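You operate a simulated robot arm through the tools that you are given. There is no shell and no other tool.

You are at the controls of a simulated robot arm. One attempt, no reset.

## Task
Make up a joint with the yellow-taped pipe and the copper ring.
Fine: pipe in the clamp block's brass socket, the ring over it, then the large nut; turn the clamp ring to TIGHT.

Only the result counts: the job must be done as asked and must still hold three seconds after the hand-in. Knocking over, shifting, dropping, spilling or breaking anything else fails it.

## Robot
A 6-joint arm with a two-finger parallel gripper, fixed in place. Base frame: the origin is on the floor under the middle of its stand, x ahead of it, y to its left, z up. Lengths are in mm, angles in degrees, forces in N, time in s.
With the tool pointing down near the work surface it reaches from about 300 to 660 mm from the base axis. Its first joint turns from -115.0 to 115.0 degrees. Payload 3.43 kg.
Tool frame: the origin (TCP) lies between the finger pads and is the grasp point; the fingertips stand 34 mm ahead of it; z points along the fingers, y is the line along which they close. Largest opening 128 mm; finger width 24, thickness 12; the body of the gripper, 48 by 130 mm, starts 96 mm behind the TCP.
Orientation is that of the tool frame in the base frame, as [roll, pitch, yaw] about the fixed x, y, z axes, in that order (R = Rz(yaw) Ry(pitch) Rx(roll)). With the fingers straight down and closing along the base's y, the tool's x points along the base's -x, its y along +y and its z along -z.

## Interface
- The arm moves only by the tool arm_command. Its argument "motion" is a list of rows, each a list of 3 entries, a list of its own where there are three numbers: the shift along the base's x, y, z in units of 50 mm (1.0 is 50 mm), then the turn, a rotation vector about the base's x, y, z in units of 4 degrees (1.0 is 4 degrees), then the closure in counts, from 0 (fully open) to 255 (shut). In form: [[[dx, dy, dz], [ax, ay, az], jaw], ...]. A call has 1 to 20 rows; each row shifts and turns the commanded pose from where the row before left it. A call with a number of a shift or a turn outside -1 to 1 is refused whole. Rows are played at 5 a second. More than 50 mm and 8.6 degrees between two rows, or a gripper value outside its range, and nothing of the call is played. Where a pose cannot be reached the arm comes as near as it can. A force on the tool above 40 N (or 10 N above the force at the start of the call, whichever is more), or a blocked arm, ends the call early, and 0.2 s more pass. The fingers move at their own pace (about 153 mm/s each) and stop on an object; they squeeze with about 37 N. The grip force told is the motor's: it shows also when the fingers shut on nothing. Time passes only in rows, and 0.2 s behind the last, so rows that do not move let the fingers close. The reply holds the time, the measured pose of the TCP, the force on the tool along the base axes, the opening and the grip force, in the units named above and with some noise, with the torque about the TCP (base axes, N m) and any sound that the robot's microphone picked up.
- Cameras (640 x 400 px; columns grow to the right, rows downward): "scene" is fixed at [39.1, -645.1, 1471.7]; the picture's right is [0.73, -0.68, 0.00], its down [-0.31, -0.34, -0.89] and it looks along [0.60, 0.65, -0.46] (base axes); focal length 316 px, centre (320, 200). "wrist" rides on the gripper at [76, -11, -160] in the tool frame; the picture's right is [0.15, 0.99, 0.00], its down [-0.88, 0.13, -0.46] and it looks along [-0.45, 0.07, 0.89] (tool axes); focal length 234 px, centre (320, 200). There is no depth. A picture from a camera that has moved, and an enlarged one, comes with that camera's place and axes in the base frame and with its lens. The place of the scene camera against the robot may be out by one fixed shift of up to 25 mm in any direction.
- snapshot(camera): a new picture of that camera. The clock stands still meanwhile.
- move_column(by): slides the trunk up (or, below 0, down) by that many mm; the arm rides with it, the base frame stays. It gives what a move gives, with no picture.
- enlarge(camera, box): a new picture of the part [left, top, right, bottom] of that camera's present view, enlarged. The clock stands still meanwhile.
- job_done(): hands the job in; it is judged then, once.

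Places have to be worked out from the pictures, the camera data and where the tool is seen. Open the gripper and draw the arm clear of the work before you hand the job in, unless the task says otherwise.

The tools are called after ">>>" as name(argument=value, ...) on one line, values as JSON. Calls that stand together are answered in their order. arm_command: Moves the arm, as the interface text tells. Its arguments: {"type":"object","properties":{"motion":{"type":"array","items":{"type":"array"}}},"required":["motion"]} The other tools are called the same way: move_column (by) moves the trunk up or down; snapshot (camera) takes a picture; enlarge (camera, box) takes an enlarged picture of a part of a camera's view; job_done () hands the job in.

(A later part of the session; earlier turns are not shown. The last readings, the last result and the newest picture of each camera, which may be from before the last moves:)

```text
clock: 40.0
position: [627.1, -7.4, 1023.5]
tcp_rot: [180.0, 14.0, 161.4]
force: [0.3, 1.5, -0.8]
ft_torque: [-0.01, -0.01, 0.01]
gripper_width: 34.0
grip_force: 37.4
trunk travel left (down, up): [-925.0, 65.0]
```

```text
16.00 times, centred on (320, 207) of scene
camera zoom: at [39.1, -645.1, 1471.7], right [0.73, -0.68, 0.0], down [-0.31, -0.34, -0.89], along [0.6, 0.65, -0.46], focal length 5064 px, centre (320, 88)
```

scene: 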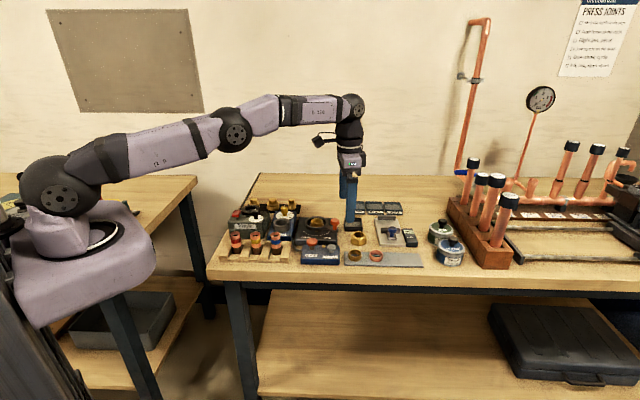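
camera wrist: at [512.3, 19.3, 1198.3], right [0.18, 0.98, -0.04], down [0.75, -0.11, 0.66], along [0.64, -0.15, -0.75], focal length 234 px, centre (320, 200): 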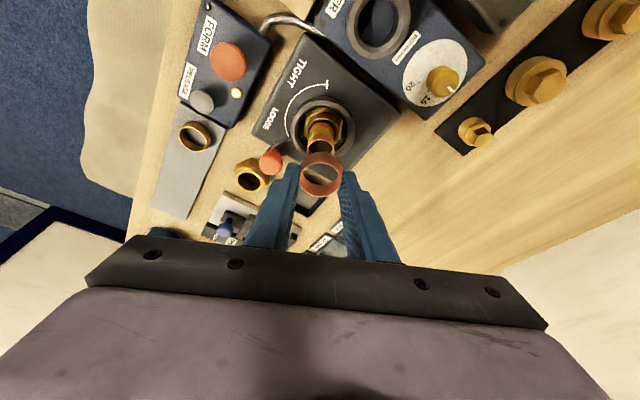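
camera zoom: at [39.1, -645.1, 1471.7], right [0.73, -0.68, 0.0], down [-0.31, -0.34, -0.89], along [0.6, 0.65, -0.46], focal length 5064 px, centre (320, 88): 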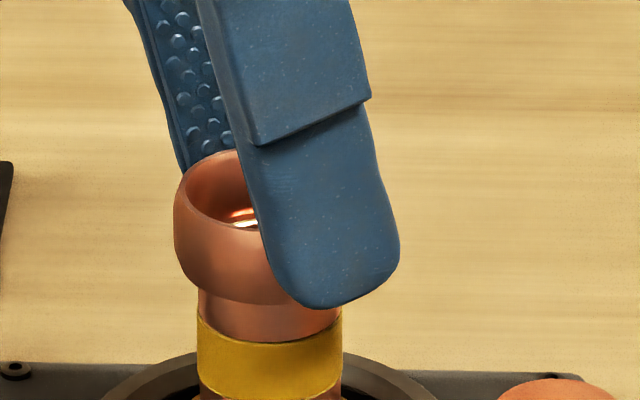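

The pipe rim is now inside the ring with no contact force. I keep lowering in 2 mm steps.

>>> arm_command(motion=[[[0, 0, -0.04], [0, 0, 0], 255], [[0, 0, -0.04], [0, 0, 0], 255], [[0, 0, -0.04], [0, 0, 0], 255], [[0, 0, 0], [0, 0, 0], 255]])

>>> enlarge(camera="wrist", box=[296, 140, 346, 200])

>>> enlarge(camera="scene", box=[300, 195, 340, 225])

```text
clock: 41.0
position: [626.1, -6.5, 1016.0]
tcp_rot: [-180.0, 14.1, 161.4]
force: [0.1, -0.5, 0.5]
ft_torque: [0.02, 0.03, 0.01]
gripper_width: 34.1
grip_force: 37.0
trunk travel left (down, up): [-925.0, 65.0]
```

```text
6.67 times, centred on (321, 170) of wrist
camera zoom: at [515.6, 16.6, 1152.7], right [0.18, 0.98, -0.04], down [0.75, -0.11, 0.66], along [0.64, -0.15, -0.75], focal length 1561 px, centre (313, 400)
```

zoom: 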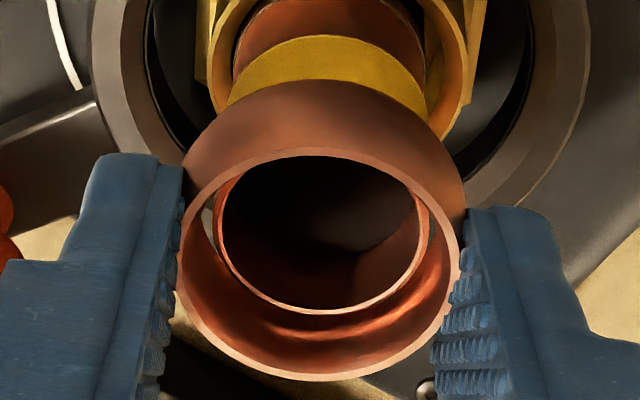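

```text
13.33 times, centred on (320, 210) of scene
camera zoom: at [39.1, -645.1, 1471.7], right [0.73, -0.68, 0.0], down [-0.31, -0.34, -0.89], along [0.6, 0.65, -0.46], focal length 4220 px, centre (320, 67)
```

zoom: 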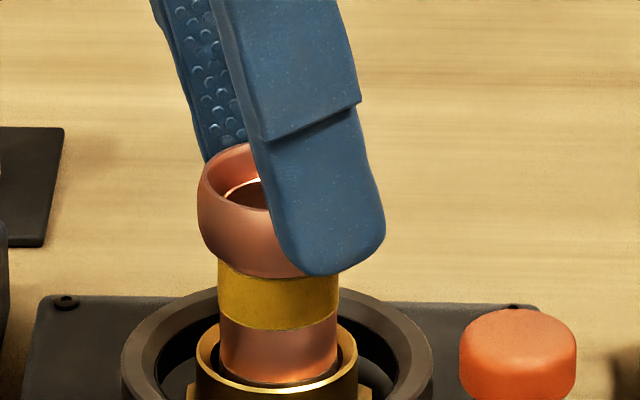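

The ring is around the pipe and clear all round. I lower another 10 mm in small steps.

>>> arm_command(motion=[[[0, 0, -0.04], [0, 0, 0], 255], [[0, 0, -0.04], [0, 0, 0], 255], [[0, 0, -0.04], [0, 0, 0], 255], [[0, 0, -0.04], [0, 0, 0], 255], [[0, 0, -0.04], [0, 0, 0], 255], [[0, 0, 0], [0, 0, 0], 255]])

>>> enlarge(camera="wrist", box=[296, 140, 346, 200])

>>> enlarge(camera="scene", box=[300, 195, 340, 225])

```text
clock: 42.4
position: [627.1, -6.5, 1007.9]
tcp_rot: [-179.9, 14.1, 161.4]
force: [-0.4, -0.8, -0.8]
ft_torque: [-0.01, 0.0, 0.02]
gripper_width: 34.4
grip_force: 36.9
trunk travel left (down, up): [-925.0, 65.0]
```

```text
6.67 times, centred on (321, 170) of wrist
camera zoom: at [515.6, 17.2, 1143.2], right [0.18, 0.98, -0.04], down [0.75, -0.11, 0.66], along [0.64, -0.15, -0.75], focal length 1561 px, centre (313, 400)
```

zoom: 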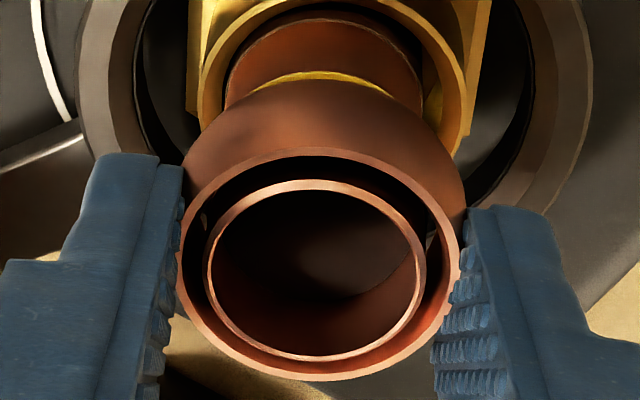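

```text
13.33 times, centred on (320, 210) of scene
camera zoom: at [39.1, -645.1, 1471.7], right [0.73, -0.68, 0.0], down [-0.31, -0.34, -0.89], along [0.6, 0.65, -0.46], focal length 4220 px, centre (320, 67)
```

zoom: 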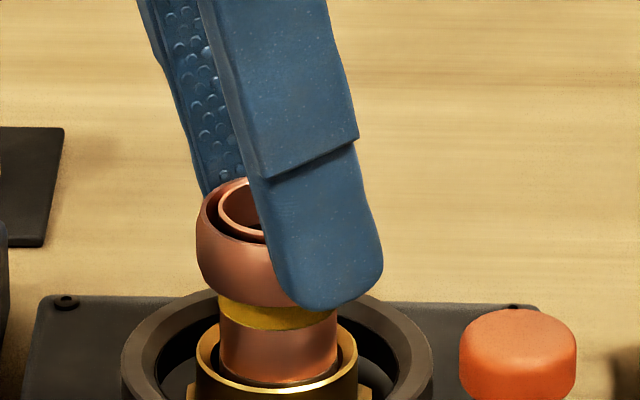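

The pipe is concentric in the ring. I lower another 10 mm.

>>> arm_command(motion=[[[0, 0, -0.04], [0, 0, 0], 255], [[0, 0, -0.04], [0, 0, 0], 255], [[0, 0, -0.04], [0, 0, 0], 255], [[0, 0, -0.04], [0, 0, 0], 255], [[0, 0, -0.04], [0, 0, 0], 255], [[0, 0, 0], [0, 0, 0], 255]])

>>> enlarge(camera="wrist", box=[280, 140, 360, 240])

>>> enlarge(camera="scene", box=[300, 200, 340, 230])

```text
clock: 43.8
position: [627.0, -8.4, 997.4]
tcp_rot: [-179.9, 14.0, 161.4]
force: [0.3, -0.1, -0.9]
ft_torque: [0.0, 0.0, -0.03]
gripper_width: 34.0
grip_force: 37.4
trunk travel left (down, up): [-925.0, 65.0]
```

```text
4.00 times, centred on (320, 190) of wrist
camera zoom: at [515.3, 16.6, 1133.2], right [0.18, 0.98, -0.04], down [0.75, -0.11, 0.66], along [0.64, -0.15, -0.75], focal length 937 px, centre (320, 240)
```

zoom: 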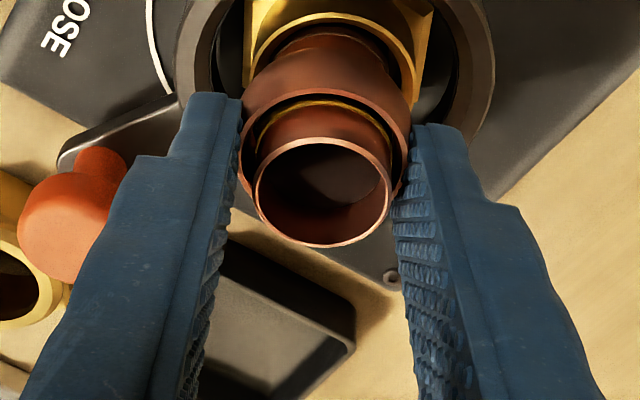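

```text
13.33 times, centred on (320, 215) of scene
camera zoom: at [39.1, -645.1, 1471.7], right [0.73, -0.68, 0.0], down [-0.31, -0.34, -0.89], along [0.6, 0.65, -0.46], focal length 4220 px, centre (320, 0)
```

zoom: 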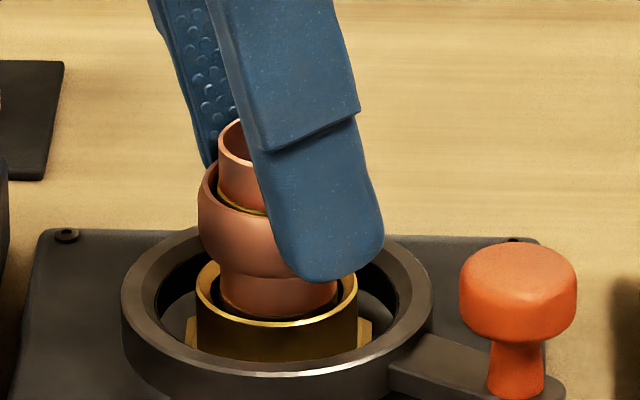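

The ring's lower edge is now roughly 8 mm above the socket rim. I continue down gently until it lands.

>>> arm_command(motion=[[[0, 0, -0.03], [0, 0, 0], 255], [[0, 0, -0.03], [0, 0, 0], 255], [[0, 0, -0.03], [0, 0, 0], 255], [[0, 0, 0], [0, 0, 0], 255]])

>>> enlarge(camera="scene", box=[300, 200, 340, 230])

```text
clock: 44.8
position: [626.3, -7.3, 993.0]
tcp_rot: [-180.0, 14.1, 161.3]
force: [-1.0, -0.6, 0.0]
ft_torque: [-0.02, 0.03, -0.02]
gripper_width: 33.8
grip_force: 37.0
trunk travel left (down, up): [-925.0, 65.0]
```

```text
13.33 times, centred on (320, 215) of scene
camera zoom: at [39.1, -645.1, 1471.7], right [0.73, -0.68, 0.0], down [-0.31, -0.34, -0.89], along [0.6, 0.65, -0.46], focal length 4220 px, centre (320, 0)
```

zoom: 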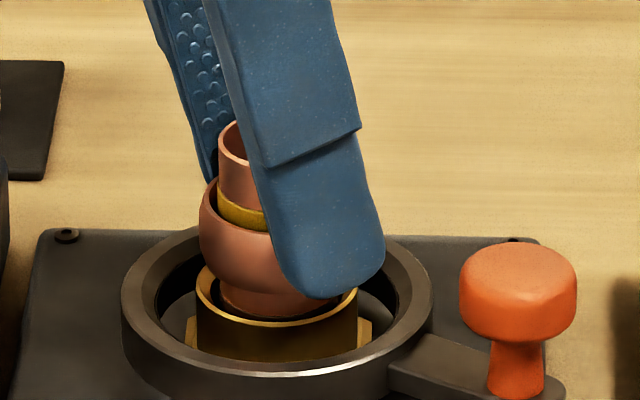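

Still free; I step down 3 mm more in 1 mm steps.

>>> arm_command(motion=[[[0, 0, -0.02], [0, 0, 0], 255], [[0, 0, -0.02], [0, 0, 0], 255], [[0, 0, -0.02], [0, 0, 0], 255], [[0, 0, 0], [0, 0, 0], 255]])

>>> enlarge(camera="scene", box=[300, 200, 340, 230])

>>> enlarge(camera="wrist", box=[280, 140, 360, 240])

```text
clock: 45.8
position: [626.6, -6.9, 989.1]
tcp_rot: [-180.0, 13.9, 161.4]
force: [-0.8, 0.0, -0.9]
ft_torque: [0.0, -0.02, 0.02]
gripper_width: 34.1
grip_force: 36.9
trunk travel left (down, up): [-925.0, 65.0]
```

```text
13.33 times, centred on (320, 215) of scene
camera zoom: at [39.1, -645.1, 1471.7], right [0.73, -0.68, 0.0], down [-0.31, -0.34, -0.89], along [0.6, 0.65, -0.46], focal length 4220 px, centre (320, 0)
```

zoom: 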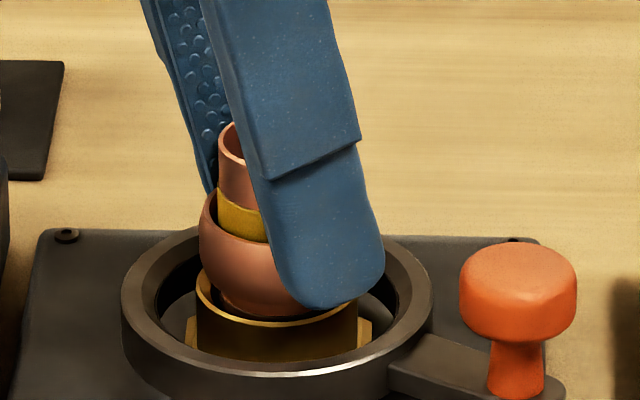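

```text
4.00 times, centred on (320, 190) of wrist
camera zoom: at [515.7, 16.6, 1125.7], right [0.18, 0.98, -0.04], down [0.75, -0.11, 0.66], along [0.64, -0.15, -0.75], focal length 937 px, centre (320, 240)
```

zoom: 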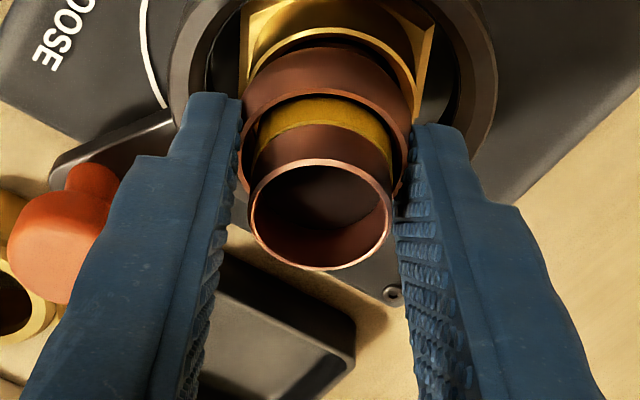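

Close to landing now. I continue 1 mm at a time.

>>> arm_command(motion=[[[0, 0, -0.02], [0, 0, 0], 255], [[0, 0, -0.02], [0, 0, 0], 255], [[0, 0, 0], [0, 0, 0], 255]])

>>> enlarge(camera="scene", box=[308, 206, 332, 224])

```text
clock: 46.6
position: [625.9, -8.2, 988.5]
tcp_rot: [180.0, 14.0, 161.4]
force: [0.0, 0.1, 0.5]
ft_torque: [0.0, 0.0, 0.01]
gripper_width: 34.2
grip_force: 37.3
trunk travel left (down, up): [-925.0, 65.0]
```

```text
16.00 times, centred on (320, 215) of scene
camera zoom: at [39.1, -645.1, 1471.7], right [0.73, -0.68, 0.0], down [-0.31, -0.34, -0.89], along [0.6, 0.65, -0.46], focal length 5064 px, centre (320, -40)
```

zoom: 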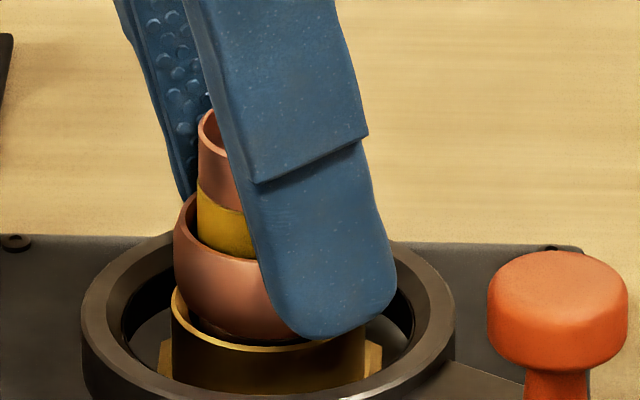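

The ring is within a millimetre or two of the rim. I open the jaws just enough to let it settle, and check.

>>> arm_command(motion=[[[0, 0, 0], [0, 0, 0], 180], [[0, 0, 0], [0, 0, 0], 160], [[0, 0, 0], [0, 0, 0], 155], [[0, 0, 0], [0, 0, 0], 155]])

>>> enlarge(camera="scene", box=[300, 200, 340, 230])

>>> enlarge(camera="wrist", box=[280, 130, 360, 230])

```text
clock: 47.6
position: [626.0, -8.2, 988.5]
tcp_rot: [180.0, 14.1, 161.4]
force: [0.0, 0.2, 0.4]
ft_torque: [0.02, 0.0, -0.01]
gripper_width: 50.1
grip_force: 0.0
trunk travel left (down, up): [-925.0, 65.0]
```

```text
13.33 times, centred on (320, 215) of scene
camera zoom: at [39.1, -645.1, 1471.7], right [0.73, -0.68, 0.0], down [-0.31, -0.34, -0.89], along [0.6, 0.65, -0.46], focal length 4220 px, centre (320, 0)
```

zoom: 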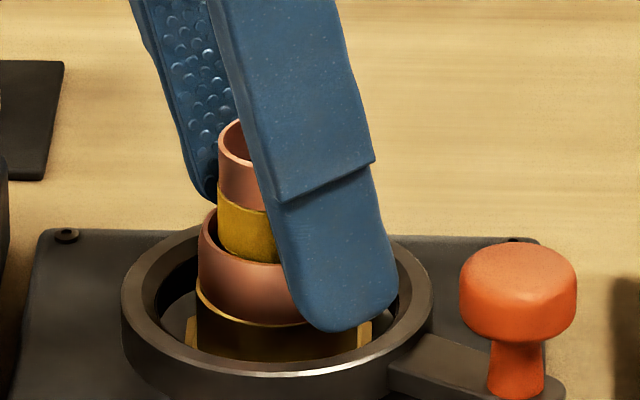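

```text
4.00 times, centred on (320, 180) of wrist
camera zoom: at [515.1, 16.4, 1124.6], right [0.18, 0.98, -0.04], down [0.75, -0.11, 0.66], along [0.64, -0.15, -0.75], focal length 937 px, centre (320, 280)
```

zoom: 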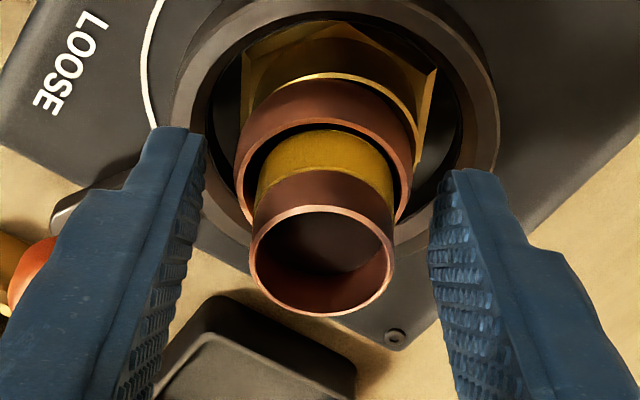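

The ring has dropped squarely onto the socket around the pipe. I raise straight up and clear, then look.

>>> arm_command(motion=[[[0, 0, 0.15], [0, 0, 0], 155], [[0, 0, 0.3], [0, 0, 0], 155], [[0, 0, 0.5], [0, 0, 0], 155], [[0, 0, 0.55], [0, 0, 0], 155], [[0, 0, 0], [0, 0, 0], 155]])

>>> enlarge(camera="scene", box=[300, 200, 340, 230])

>>> enlarge(camera="wrist", box=[270, 90, 370, 190])

```text
clock: 48.8
position: [626.9, -7.5, 1063.4]
tcp_rot: [-179.9, 14.0, 161.3]
force: [0.2, -0.1, -0.1]
ft_torque: [-0.02, 0.02, -0.02]
gripper_width: 50.2
grip_force: 0.0
trunk travel left (down, up): [-925.0, 65.0]
```

```text
13.33 times, centred on (320, 215) of scene
camera zoom: at [39.1, -645.1, 1471.7], right [0.73, -0.68, 0.0], down [-0.31, -0.34, -0.89], along [0.6, 0.65, -0.46], focal length 4220 px, centre (320, 0)
```

zoom: 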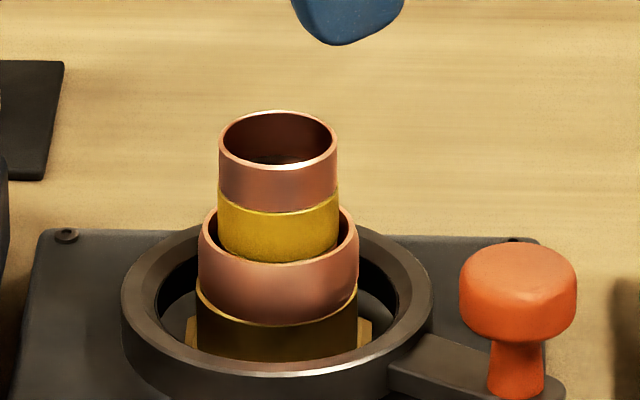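

```text
4.00 times, centred on (320, 140) of wrist
camera zoom: at [516.7, 16.9, 1198.9], right [0.18, 0.98, -0.04], down [0.75, -0.11, 0.66], along [0.64, -0.15, -0.75], focal length 937 px, centre (320, 440)
```

zoom: 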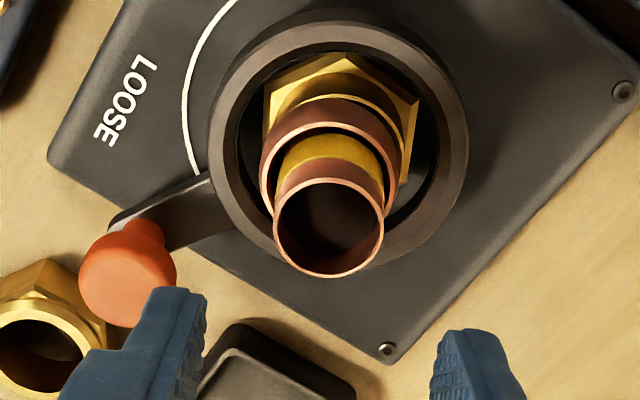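

Pipe and ring are in place, concentric on the socket. Now I move to hover over the nut, adjusting yaw about 5° so the jaws face a pair of its flats.

>>> arm_command(motion=[[[0.234, -0.471, 0], [0, 0, 0.28], 120], [[0.234, -0.471, 0], [0, 0, 0.28], 120], [[0.234, -0.471, -0.2], [0, 0, 0.28], 120], [[0.234, -0.471, -0.3], [0, 0, 0.28], 120], [[0.234, -0.471, -0.3], [0, 0, 0.28], 120], [[0, 0, 0], [0, 0, 0], 120]])

>>> snapshot(camera="wrist")

>>> enlarge(camera="wrist", box=[260, 90, 388, 218])

>>> enlarge(camera="scene", box=[325, 190, 405, 260])

```text
clock: 50.2
position: [684.5, -124.1, 1022.4]
tcp_rot: [-179.9, 14.1, 167.0]
force: [0.3, -0.3, -0.2]
ft_torque: [-0.01, -0.04, -0.02]
gripper_width: 67.5
grip_force: 0.0
trunk travel left (down, up): [-925.0, 65.0]
```

```text
taken
camera wrist: at [571.6, -110.6, 1158.8], right [0.08, 1.0, -0.04], down [0.75, -0.04, 0.66], along [0.65, -0.08, -0.75], focal length 234 px, centre (320, 200)
```

wrist: 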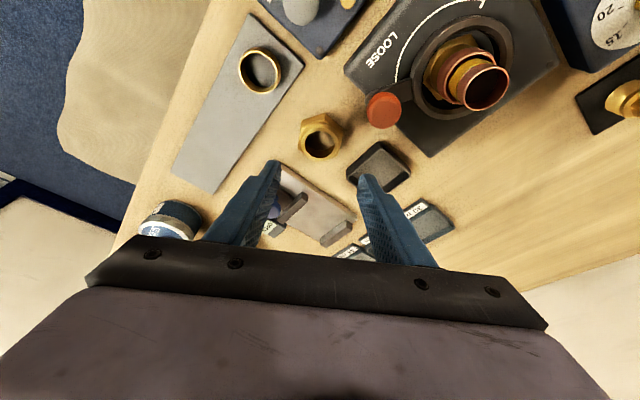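

```text
3.12 times, centred on (324, 154) of wrist
camera zoom: at [571.6, -110.6, 1158.8], right [0.08, 1.0, -0.04], down [0.75, -0.04, 0.66], along [0.65, -0.08, -0.75], focal length 732 px, centre (308, 344)
```

zoom: 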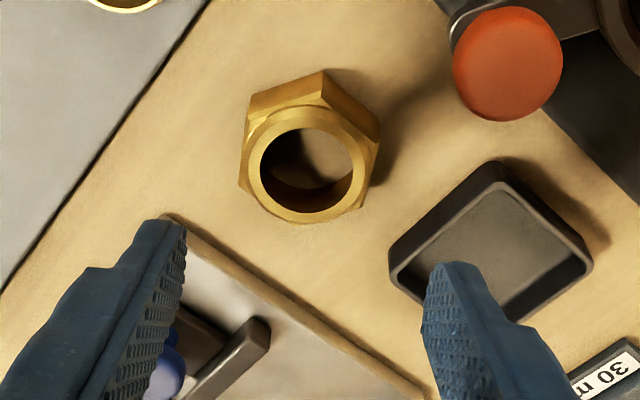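

```text
5.71 times, centred on (365, 225) of scene
camera zoom: at [39.1, -645.1, 1471.7], right [0.73, -0.68, 0.0], down [-0.31, -0.34, -0.89], along [0.6, 0.65, -0.46], focal length 1808 px, centre (63, 57)
```

zoom: 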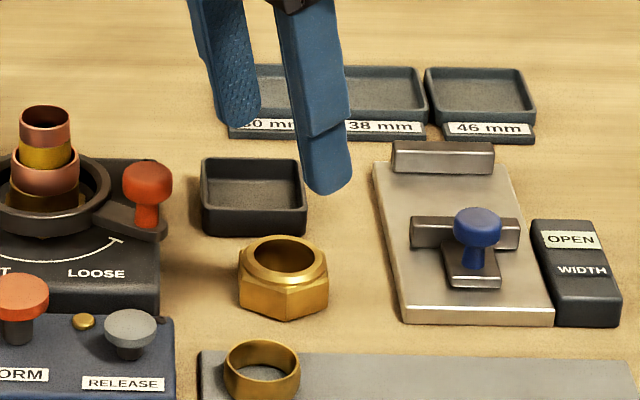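

The nut reads (690, -128.3). I zoom in to measure the orientation of its flats before descending.

>>> enlarge(camera="wrist", box=[295, 105, 345, 155])

>>> enlarge(camera="scene", box=[348, 225, 372, 249])

```text
8.00 times, centred on (320, 130) of wrist
camera zoom: at [571.6, -110.6, 1158.8], right [0.08, 1.0, -0.04], down [0.75, -0.04, 0.66], along [0.65, -0.08, -0.75], focal length 1873 px, centre (320, 760)
```

zoom: 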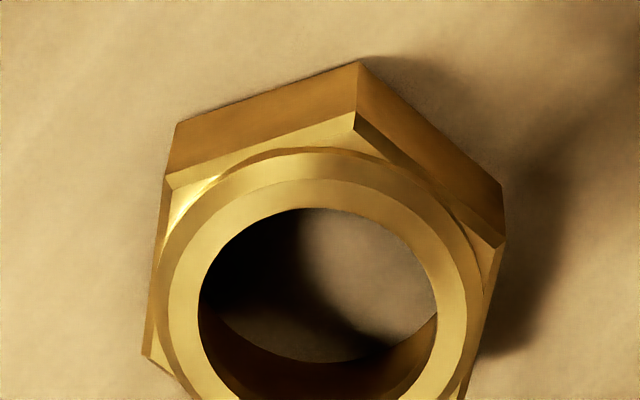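

```text
16.00 times, centred on (360, 237) of scene
camera zoom: at [39.1, -645.1, 1471.7], right [0.73, -0.68, 0.0], down [-0.31, -0.34, -0.89], along [0.6, 0.65, -0.46], focal length 5064 px, centre (-320, -392)
```

zoom: 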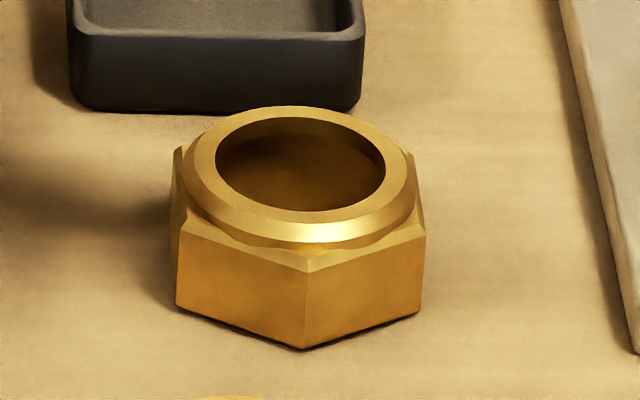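

The flats face 75°, so I trim yaw by -2°. The refined nut centre is (692, -129), its base at z≈902 and its hex top at ≈919. I lower 58 mm with a small lateral correction, then re-check.

>>> arm_command(motion=[[[0.027, -0.038, -0.25], [0, 0, -0.25], 120], [[0, 0, -0.3], [0, 0, -0.25], 120], [[0, 0, -0.3], [0, 0, 0], 120], [[0, 0, -0.3], [0, 0, 0], 120], [[0, 0, 0], [0, 0, 0], 120], [[0, 0, 0], [0, 0, 0], 120]])

>>> enlarge(camera="wrist", box=[260, 110, 388, 238])

>>> enlarge(camera="scene", box=[335, 210, 391, 252])

```text
clock: 51.6
position: [685.9, -126.1, 965.2]
tcp_rot: [-180.0, 14.0, 165.0]
force: [0.1, -0.5, -0.2]
ft_torque: [0.01, -0.02, -0.01]
gripper_width: 67.7
grip_force: 0.1
trunk travel left (down, up): [-925.0, 65.0]
```

```text
3.12 times, centred on (324, 174) of wrist
camera zoom: at [573.6, -109.0, 1101.3], right [0.12, 0.99, -0.04], down [0.75, -0.07, 0.66], along [0.65, -0.1, -0.75], focal length 732 px, centre (308, 281)
```

zoom: 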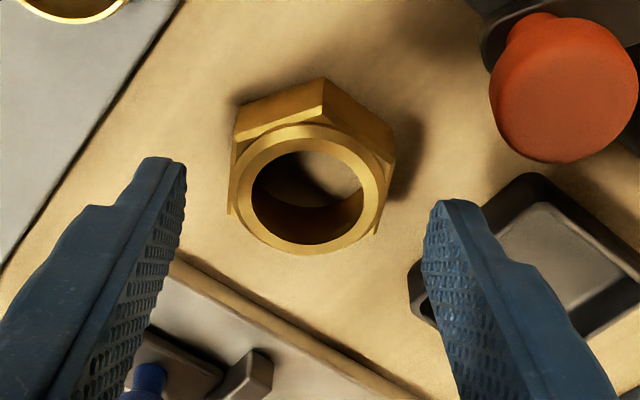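

```text
9.52 times, centred on (363, 231) of scene
camera zoom: at [39.1, -645.1, 1471.7], right [0.73, -0.68, 0.0], down [-0.31, -0.34, -0.89], along [0.6, 0.65, -0.46], focal length 3014 px, centre (-90, -95)
```

zoom: 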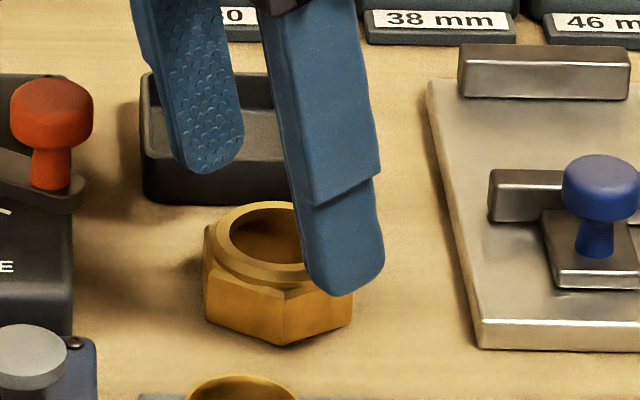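

The nut lies between the fingers and the back finger clears the tray by about 8 mm. I lower the last 22 mm in steps.

>>> arm_command(motion=[[[-0.01, 0.01, -0.14], [0, 0, 0], 120], [[0, 0, -0.14], [0, 0, 0], 120], [[0, 0, -0.1], [0, 0, 0], 120], [[0, 0, -0.06], [0, 0, 0], 120], [[0, 0, 0], [0, 0, 0], 120]])

>>> enlarge(camera="wrist", box=[260, 110, 388, 238])

>>> enlarge(camera="scene", box=[335, 210, 391, 252])

```text
clock: 52.8
position: [685.1, -125.5, 943.6]
tcp_rot: [-180.0, 13.9, 165.0]
force: [0.6, 0.3, 0.3]
ft_torque: [0.0, 0.03, 0.0]
gripper_width: 67.8
grip_force: 0.0
trunk travel left (down, up): [-925.0, 65.0]
```

```text
3.12 times, centred on (324, 174) of wrist
camera zoom: at [573.5, -108.8, 1079.0], right [0.12, 0.99, -0.04], down [0.75, -0.07, 0.66], along [0.65, -0.1, -0.75], focal length 732 px, centre (308, 281)
```

zoom: 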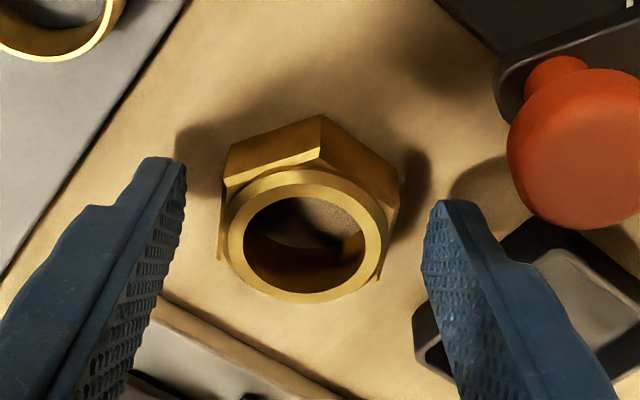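

```text
9.52 times, centred on (363, 231) of scene
camera zoom: at [39.1, -645.1, 1471.7], right [0.73, -0.68, 0.0], down [-0.31, -0.34, -0.89], along [0.6, 0.65, -0.46], focal length 3014 px, centre (-90, -95)
```

zoom: 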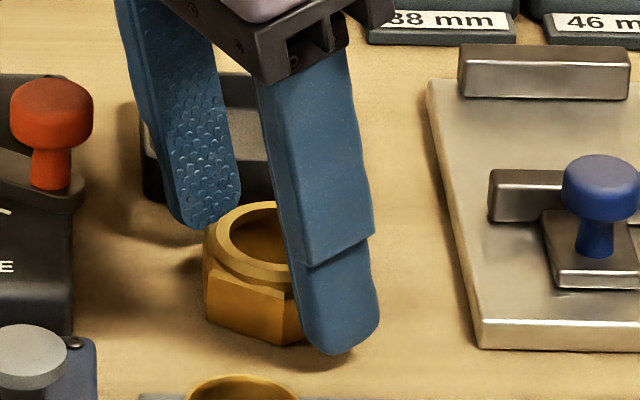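

No contact yet, so I go 2 mm lower for a better bite on the hex, then close the jaws.

>>> arm_command(motion=[[[0, 0, -0.02], [0, 0, 0], 120], [[0, 0, -0.02], [0, 0, 0], 120], [[0, 0, 0], [0, 0, 0], 120]])

```text
clock: 53.6
position: [686.1, -126.4, 940.1]
tcp_rot: [-180.0, 14.1, 164.9]
force: [-1.0, 0.1, 0.0]
ft_torque: [-0.01, -0.01, 0.0]
gripper_width: 67.8
grip_force: 0.1
trunk travel left (down, up): [-925.0, 65.0]
```

Still free of the table (force ~0). Closing on the nut's flats now.

>>> arm_command(motion=[[[0, 0, 0], [0, 0, 0], 140], [[0, 0, 0], [0, 0, 0], 155], [[0, 0, 0], [0, 0, 0], 200], [[0, 0, 0], [0, 0, 0], 255], [[0, 0, 0], [0, 0, 0], 255]])

>>> enlarge(camera="wrist", box=[260, 110, 388, 238])

>>> enlarge(camera="scene", box=[335, 210, 391, 252])

```text
clock: 54.8
position: [686.6, -127.0, 940.6]
tcp_rot: [-180.0, 14.0, 164.9]
force: [0.2, 0.5, 1.0]
ft_torque: [0.05, -0.05, 0.02]
gripper_width: 49.5
grip_force: 37.7
trunk travel left (down, up): [-925.0, 65.0]
```

```text
3.12 times, centred on (324, 174) of wrist
camera zoom: at [573.5, -109.5, 1076.6], right [0.12, 0.99, -0.04], down [0.75, -0.07, 0.66], along [0.65, -0.1, -0.75], focal length 732 px, centre (308, 281)
```

zoom: 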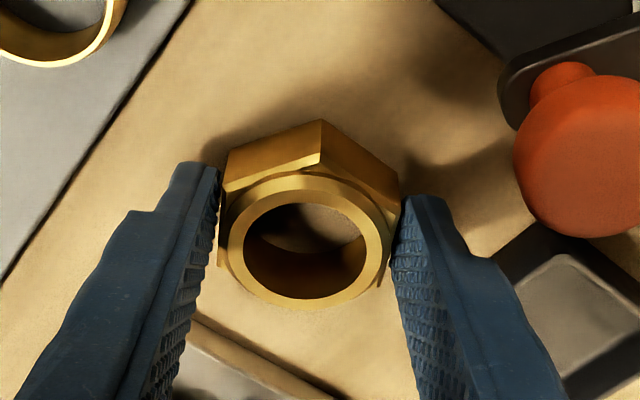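

```text
9.52 times, centred on (363, 231) of scene
camera zoom: at [39.1, -645.1, 1471.7], right [0.73, -0.68, 0.0], down [-0.31, -0.34, -0.89], along [0.6, 0.65, -0.46], focal length 3014 px, centre (-90, -95)
```

zoom: 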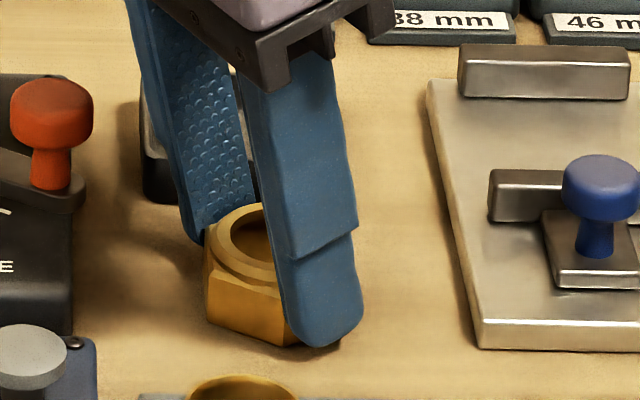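

Gripped across the flats at 49.5 mm. I lift slowly and check that the nut stays level.

>>> arm_command(motion=[[[0, 0, 0.05], [0, 0, 0], 255], [[0, 0, 0.1], [0, 0, 0], 255], [[0, 0, 0.15], [0, 0, 0], 255], [[0, 0, 0], [0, 0, 0], 255]])

>>> enlarge(camera="wrist", box=[260, 110, 388, 238])

>>> enlarge(camera="scene", box=[335, 210, 391, 252])

```text
clock: 55.8
position: [686.1, -126.5, 955.6]
tcp_rot: [-180.0, 14.0, 165.0]
force: [0.2, 1.0, -1.3]
ft_torque: [-0.01, 0.02, 0.01]
gripper_width: 49.1
grip_force: 36.9
trunk travel left (down, up): [-925.0, 65.0]
```

```text
3.12 times, centred on (324, 174) of wrist
camera zoom: at [573.5, -109.6, 1091.5], right [0.12, 0.99, -0.04], down [0.75, -0.07, 0.66], along [0.65, -0.1, -0.75], focal length 732 px, centre (308, 281)
```

zoom: 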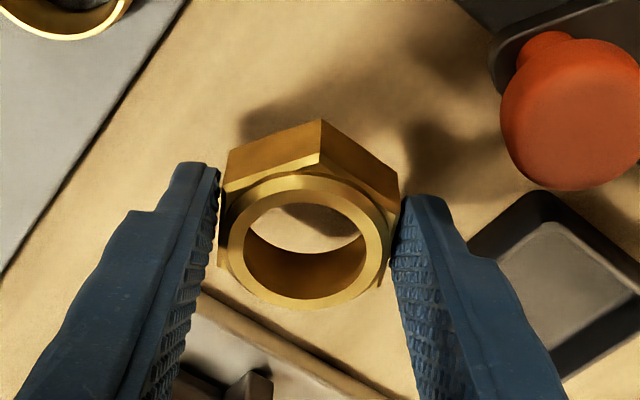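

```text
9.52 times, centred on (363, 231) of scene
camera zoom: at [39.1, -645.1, 1471.7], right [0.73, -0.68, 0.0], down [-0.31, -0.34, -0.89], along [0.6, 0.65, -0.46], focal length 3014 px, centre (-90, -95)
```

zoom: 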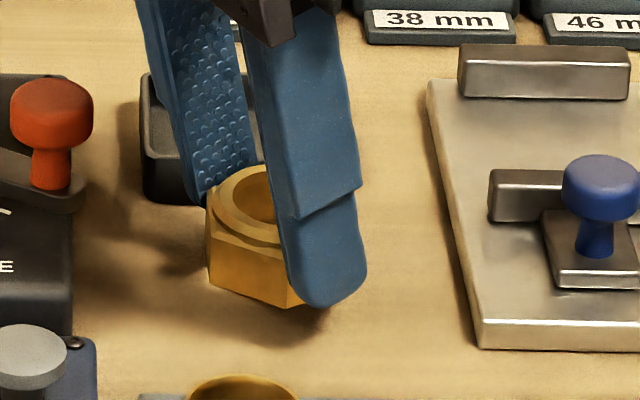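

Nut is held level and firm. I lift to travel height and carry it, at the same tilt, to above the pipe.

>>> arm_command(motion=[[[0, 0, 0.4], [0, 0, 0], 255], [[0, 0, 0.6], [0, 0, 0], 255], [[0, 0, 0.6], [0, 0, 0], 255], [[0, 0, 0.5], [0, 0, 0], 255], [[-0.15, 0.3, 0], [0, 0, 0], 255], [[-0.25, 0.5, 0], [0, 0, 0], 255], [[-0.3, 0.6, 0], [0, 0, 0], 255], [[-0.3, 0.6, 0], [0, 0, 0], 255], [[-0.208, 0.39, 0], [0, 0, 0], 255], [[0, 0, 0], [0, 0, 0], 255], [[0, 0, 0], [0, 0, 0], 255]])

>>> enlarge(camera="wrist", box=[270, 110, 370, 210])

>>> enlarge(camera="scene", box=[290, 180, 350, 230])

```text
clock: 58.2
position: [625.5, -4.9, 1062.4]
tcp_rot: [179.9, 13.9, 164.9]
force: [0.9, -0.4, -0.7]
ft_torque: [-0.02, -0.01, 0.0]
gripper_width: 49.4
grip_force: 37.1
trunk travel left (down, up): [-925.0, 65.0]
```

```text
4.00 times, centred on (320, 160) of wrist
camera zoom: at [513.6, 10.9, 1197.3], right [0.12, 0.99, -0.04], down [0.75, -0.07, 0.66], along [0.65, -0.1, -0.75], focal length 937 px, centre (320, 360)
```

zoom: 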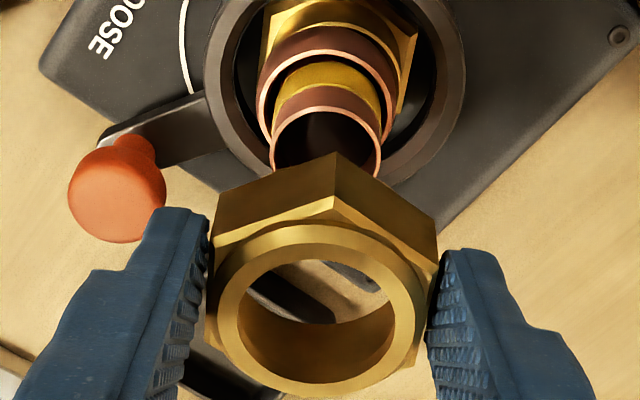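

```text
8.00 times, centred on (320, 205) of scene
camera zoom: at [39.1, -645.1, 1471.7], right [0.73, -0.68, 0.0], down [-0.31, -0.34, -0.89], along [0.6, 0.65, -0.46], focal length 2532 px, centre (320, 160)
```

zoom: 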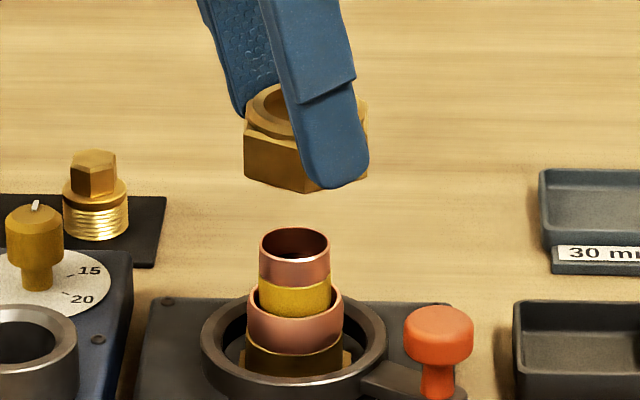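

The scene view shows the nut about 4.6 mm too far right; the wrist view puts it a little too far out, the same direction. I correct by (-5.5, +0.4) mm, lower 22 mm, and compare again.

>>> arm_command(motion=[[[-0.055, 0.004, -0.1], [0, 0, 0], 255], [[-0.055, 0.004, -0.2], [0, 0, 0], 255], [[0, 0, -0.14], [0, 0, 0], 255], [[0, 0, 0], [0, 0, 0], 255], [[0, 0, 0], [0, 0, 0], 255]])

>>> enlarge(camera="wrist", box=[280, 130, 360, 210])

>>> enlarge(camera="scene", box=[300, 193, 340, 223])

```text
clock: 59.4
position: [619.7, -5.8, 1037.7]
tcp_rot: [-179.9, 14.0, 165.0]
force: [-0.6, -0.2, -1.9]
ft_torque: [0.0, -0.01, -0.03]
gripper_width: 48.9
grip_force: 36.7
trunk travel left (down, up): [-925.0, 65.0]
```

```text
5.00 times, centred on (320, 170) of wrist
camera zoom: at [507.4, 11.3, 1174.0], right [0.12, 0.99, -0.04], down [0.75, -0.07, 0.66], along [0.65, -0.1, -0.75], focal length 1171 px, centre (320, 350)
```

zoom: 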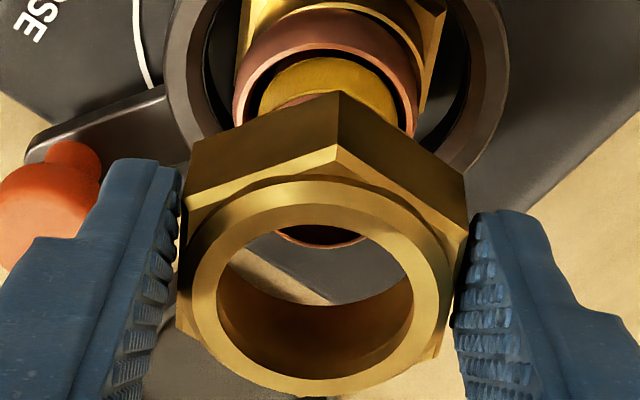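

```text
13.33 times, centred on (320, 208) of scene
camera zoom: at [39.1, -645.1, 1471.7], right [0.73, -0.68, 0.0], down [-0.31, -0.34, -0.89], along [0.6, 0.65, -0.46], focal length 4220 px, centre (320, 93)
```

zoom: 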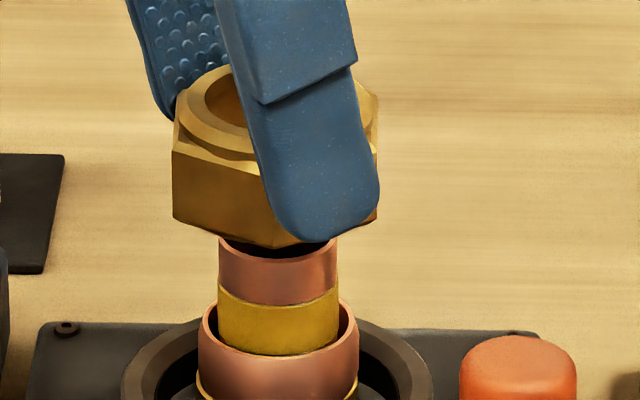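

Now within about 1 mm: the scene says +0.6 mm right and the wrist says -0.75 mm sideways. I apply (+0.1, -0.7) mm, lower 8 mm to just above the pipe top, and look again.

>>> arm_command(motion=[[[0.002, -0.014, -0.08], [0, 0, 0], 255], [[0, 0, -0.08], [0, 0, 0], 255], [[0, 0, 0], [0, 0, 0], 255], [[0, 0, 0], [0, 0, 0], 255]])

>>> enlarge(camera="wrist", box=[290, 150, 350, 210])

>>> enlarge(camera="scene", box=[305, 196, 337, 220])

```text
clock: 60.4
position: [619.7, -7.2, 1029.9]
tcp_rot: [180.0, 14.1, 165.0]
force: [0.2, -0.4, -0.7]
ft_torque: [-0.02, -0.01, 0.02]
gripper_width: 49.1
grip_force: 37.2
trunk travel left (down, up): [-925.0, 65.0]
```

```text
6.67 times, centred on (320, 180) of wrist
camera zoom: at [507.8, 10.3, 1166.5], right [0.12, 0.99, -0.04], down [0.75, -0.07, 0.66], along [0.65, -0.1, -0.75], focal length 1561 px, centre (320, 333)
```

zoom: 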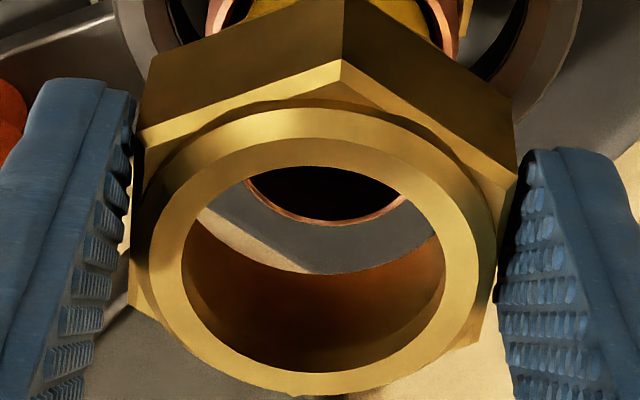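

```text
16.00 times, centred on (321, 208) of scene
camera zoom: at [39.1, -645.1, 1471.7], right [0.73, -0.68, 0.0], down [-0.31, -0.34, -0.89], along [0.6, 0.65, -0.46], focal length 5064 px, centre (304, 72)
```

zoom: 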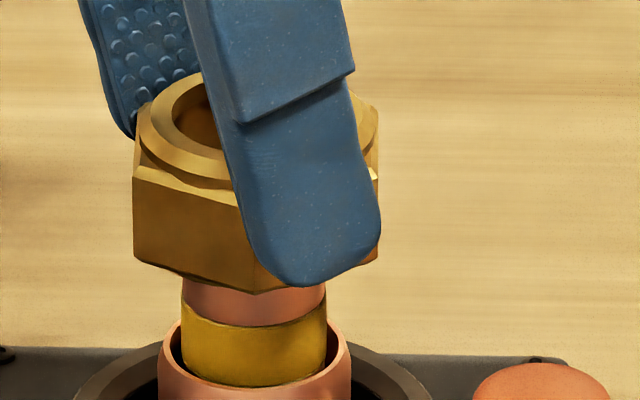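

Residual offsets are about half a millimetre in both views. I trim by (-0.3, +0.4) mm and start lowering over the pipe in small steps, watching force.

>>> arm_command(motion=[[[-0.006, 0.008, 0], [0, 0, 0], 255], [[0, 0, -0.04], [0, 0, 0], 255], [[0, 0, -0.04], [0, 0, 0], 255], [[0, 0, 0], [0, 0, 0], 255], [[0, 0, 0], [0, 0, 0], 255]])

>>> enlarge(camera="wrist", box=[290, 150, 350, 210])

>>> enlarge(camera="scene", box=[305, 196, 337, 220])

```text
clock: 61.6
position: [618.7, -7.3, 1026.3]
tcp_rot: [-180.0, 14.0, 165.0]
force: [0.0, -0.8, -0.8]
ft_torque: [0.0, 0.0, 0.01]
gripper_width: 48.9
grip_force: 36.4
trunk travel left (down, up): [-925.0, 65.0]
```

```text
6.67 times, centred on (320, 180) of wrist
camera zoom: at [507.9, 10.1, 1162.6], right [0.12, 0.99, -0.04], down [0.75, -0.07, 0.66], along [0.65, -0.1, -0.75], focal length 1561 px, centre (320, 333)
```

zoom: 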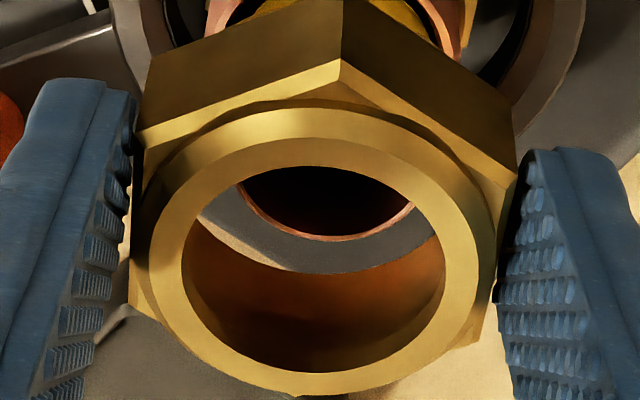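

```text
16.00 times, centred on (321, 208) of scene
camera zoom: at [39.1, -645.1, 1471.7], right [0.73, -0.68, 0.0], down [-0.31, -0.34, -0.89], along [0.6, 0.65, -0.46], focal length 5064 px, centre (304, 72)
```

zoom: 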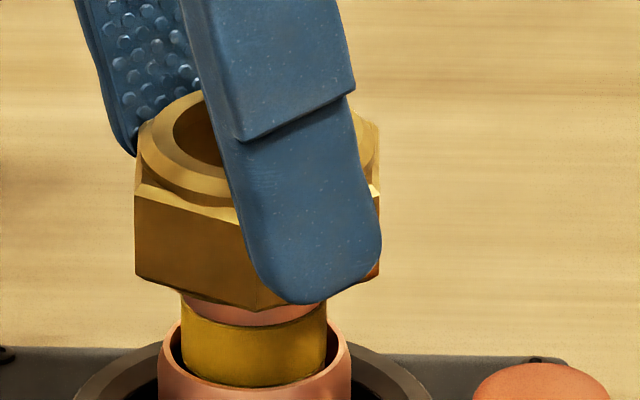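

That trim barely registered, so the residual is (-0.5, +0.7) mm. I apply it slightly stronger and lower 2 mm more.

>>> arm_command(motion=[[[-0.014, 0.018, 0], [0, 0, 0], 255], [[0, 0, -0.04], [0, 0, 0], 255], [[0, 0, 0], [0, 0, 0], 255], [[0, 0, 0], [0, 0, 0], 255]])

>>> enlarge(camera="wrist", box=[290, 150, 350, 210])

>>> enlarge(camera="scene", box=[305, 196, 337, 220])

```text
clock: 62.6
position: [618.2, -7.7, 1025.2]
tcp_rot: [180.0, 14.0, 165.1]
force: [0.6, 0.5, -1.3]
ft_torque: [0.02, -0.02, -0.01]
gripper_width: 49.0
grip_force: 37.4
trunk travel left (down, up): [-925.0, 65.0]
```

```text
6.67 times, centred on (320, 180) of wrist
camera zoom: at [506.2, 10.9, 1160.6], right [0.12, 0.99, -0.04], down [0.75, -0.07, 0.66], along [0.65, -0.1, -0.75], focal length 1561 px, centre (320, 333)
```

zoom: 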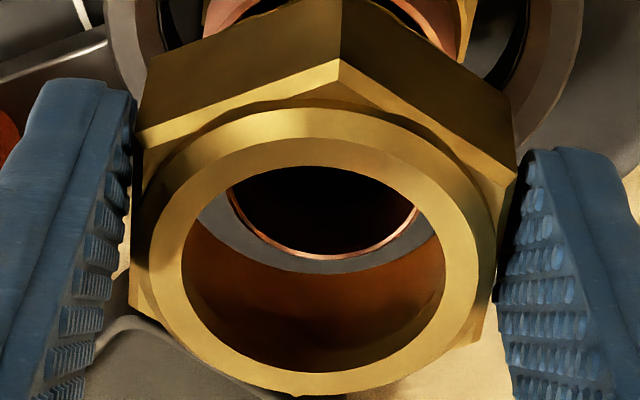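

```text
16.00 times, centred on (321, 208) of scene
camera zoom: at [39.1, -645.1, 1471.7], right [0.73, -0.68, 0.0], down [-0.31, -0.34, -0.89], along [0.6, 0.65, -0.46], focal length 5064 px, centre (304, 72)
```

zoom: 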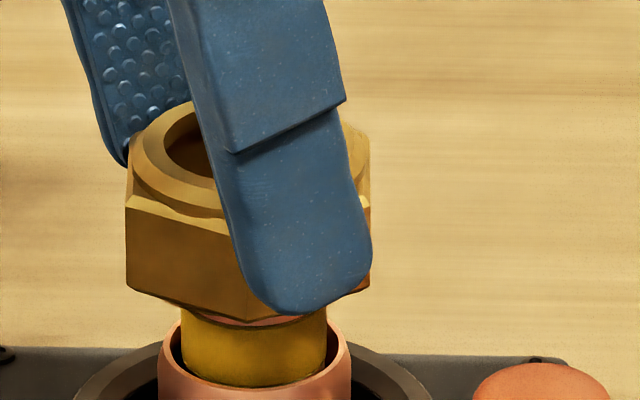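

The nut moved further than commanded and is now about 1 mm too far left in the scene view. I nudge it +0.9 mm in x and re-check.

>>> arm_command(motion=[[[0.018, 0, 0], [0, 0, 0], 255], [[0, 0, 0], [0, 0, 0], 255], [[0, 0, 0], [0, 0, 0], 255]])

>>> enlarge(camera="wrist", box=[290, 150, 350, 210])

>>> enlarge(camera="scene", box=[305, 196, 337, 220])

```text
clock: 63.4
position: [619.0, -5.9, 1025.2]
tcp_rot: [-179.9, 14.0, 165.0]
force: [-0.6, 0.0, -0.9]
ft_torque: [0.02, -0.05, -0.01]
gripper_width: 49.5
grip_force: 37.0
trunk travel left (down, up): [-925.0, 65.0]
```

```text
6.67 times, centred on (320, 180) of wrist
camera zoom: at [507.1, 10.9, 1160.6], right [0.12, 0.99, -0.04], down [0.75, -0.07, 0.66], along [0.65, -0.1, -0.75], focal length 1561 px, centre (320, 333)
```

zoom: 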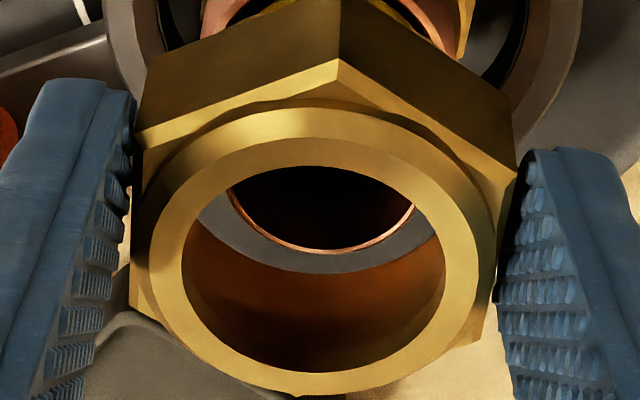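

```text
16.00 times, centred on (321, 208) of scene
camera zoom: at [39.1, -645.1, 1471.7], right [0.73, -0.68, 0.0], down [-0.31, -0.34, -0.89], along [0.6, 0.65, -0.46], focal length 5064 px, centre (304, 72)
```

zoom: 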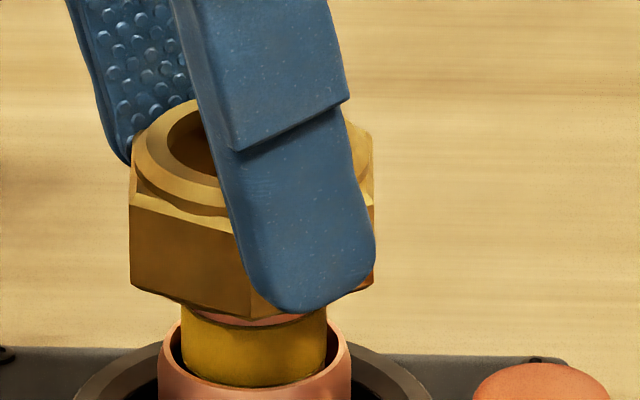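

Aligned to about 0.4 mm in the scene view, and symmetrical in the wrist view. I lower 3 mm and look at how the pipe top sits in the hole.

>>> arm_command(motion=[[[0, 0, -0.03], [0, 0, 0], 255], [[0, 0, -0.03], [0, 0, 0], 255], [[0, 0, 0], [0, 0, 0], 255]])

>>> enlarge(camera="wrist", box=[290, 150, 350, 210])

>>> enlarge(camera="scene", box=[305, 196, 337, 220])

```text
clock: 64.2
position: [620.4, -5.8, 1023.3]
tcp_rot: [180.0, 14.0, 165.0]
force: [0.8, -0.3, -0.8]
ft_torque: [0.0, 0.02, 0.04]
gripper_width: 49.1
grip_force: 36.5
trunk travel left (down, up): [-925.0, 65.0]
```

```text
6.67 times, centred on (320, 180) of wrist
camera zoom: at [507.8, 11.3, 1157.9], right [0.12, 0.99, -0.04], down [0.75, -0.07, 0.66], along [0.65, -0.1, -0.75], focal length 1561 px, centre (320, 333)
```

zoom: 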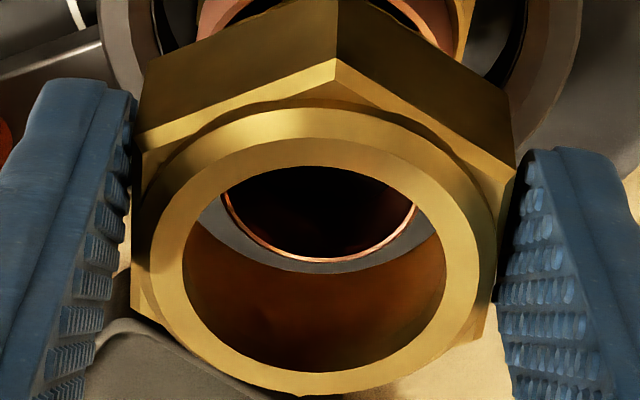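

```text
16.00 times, centred on (321, 208) of scene
camera zoom: at [39.1, -645.1, 1471.7], right [0.73, -0.68, 0.0], down [-0.31, -0.34, -0.89], along [0.6, 0.65, -0.46], focal length 5064 px, centre (304, 72)
```

zoom: 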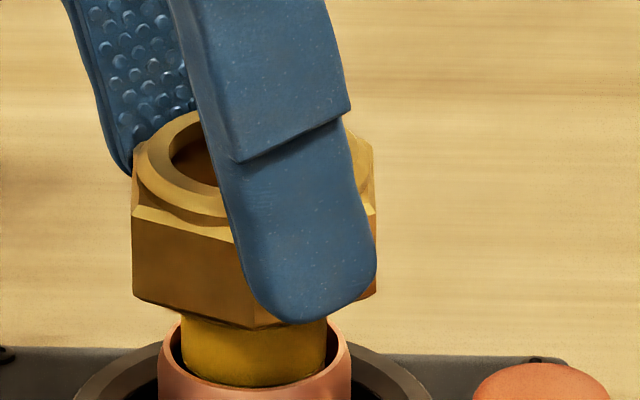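

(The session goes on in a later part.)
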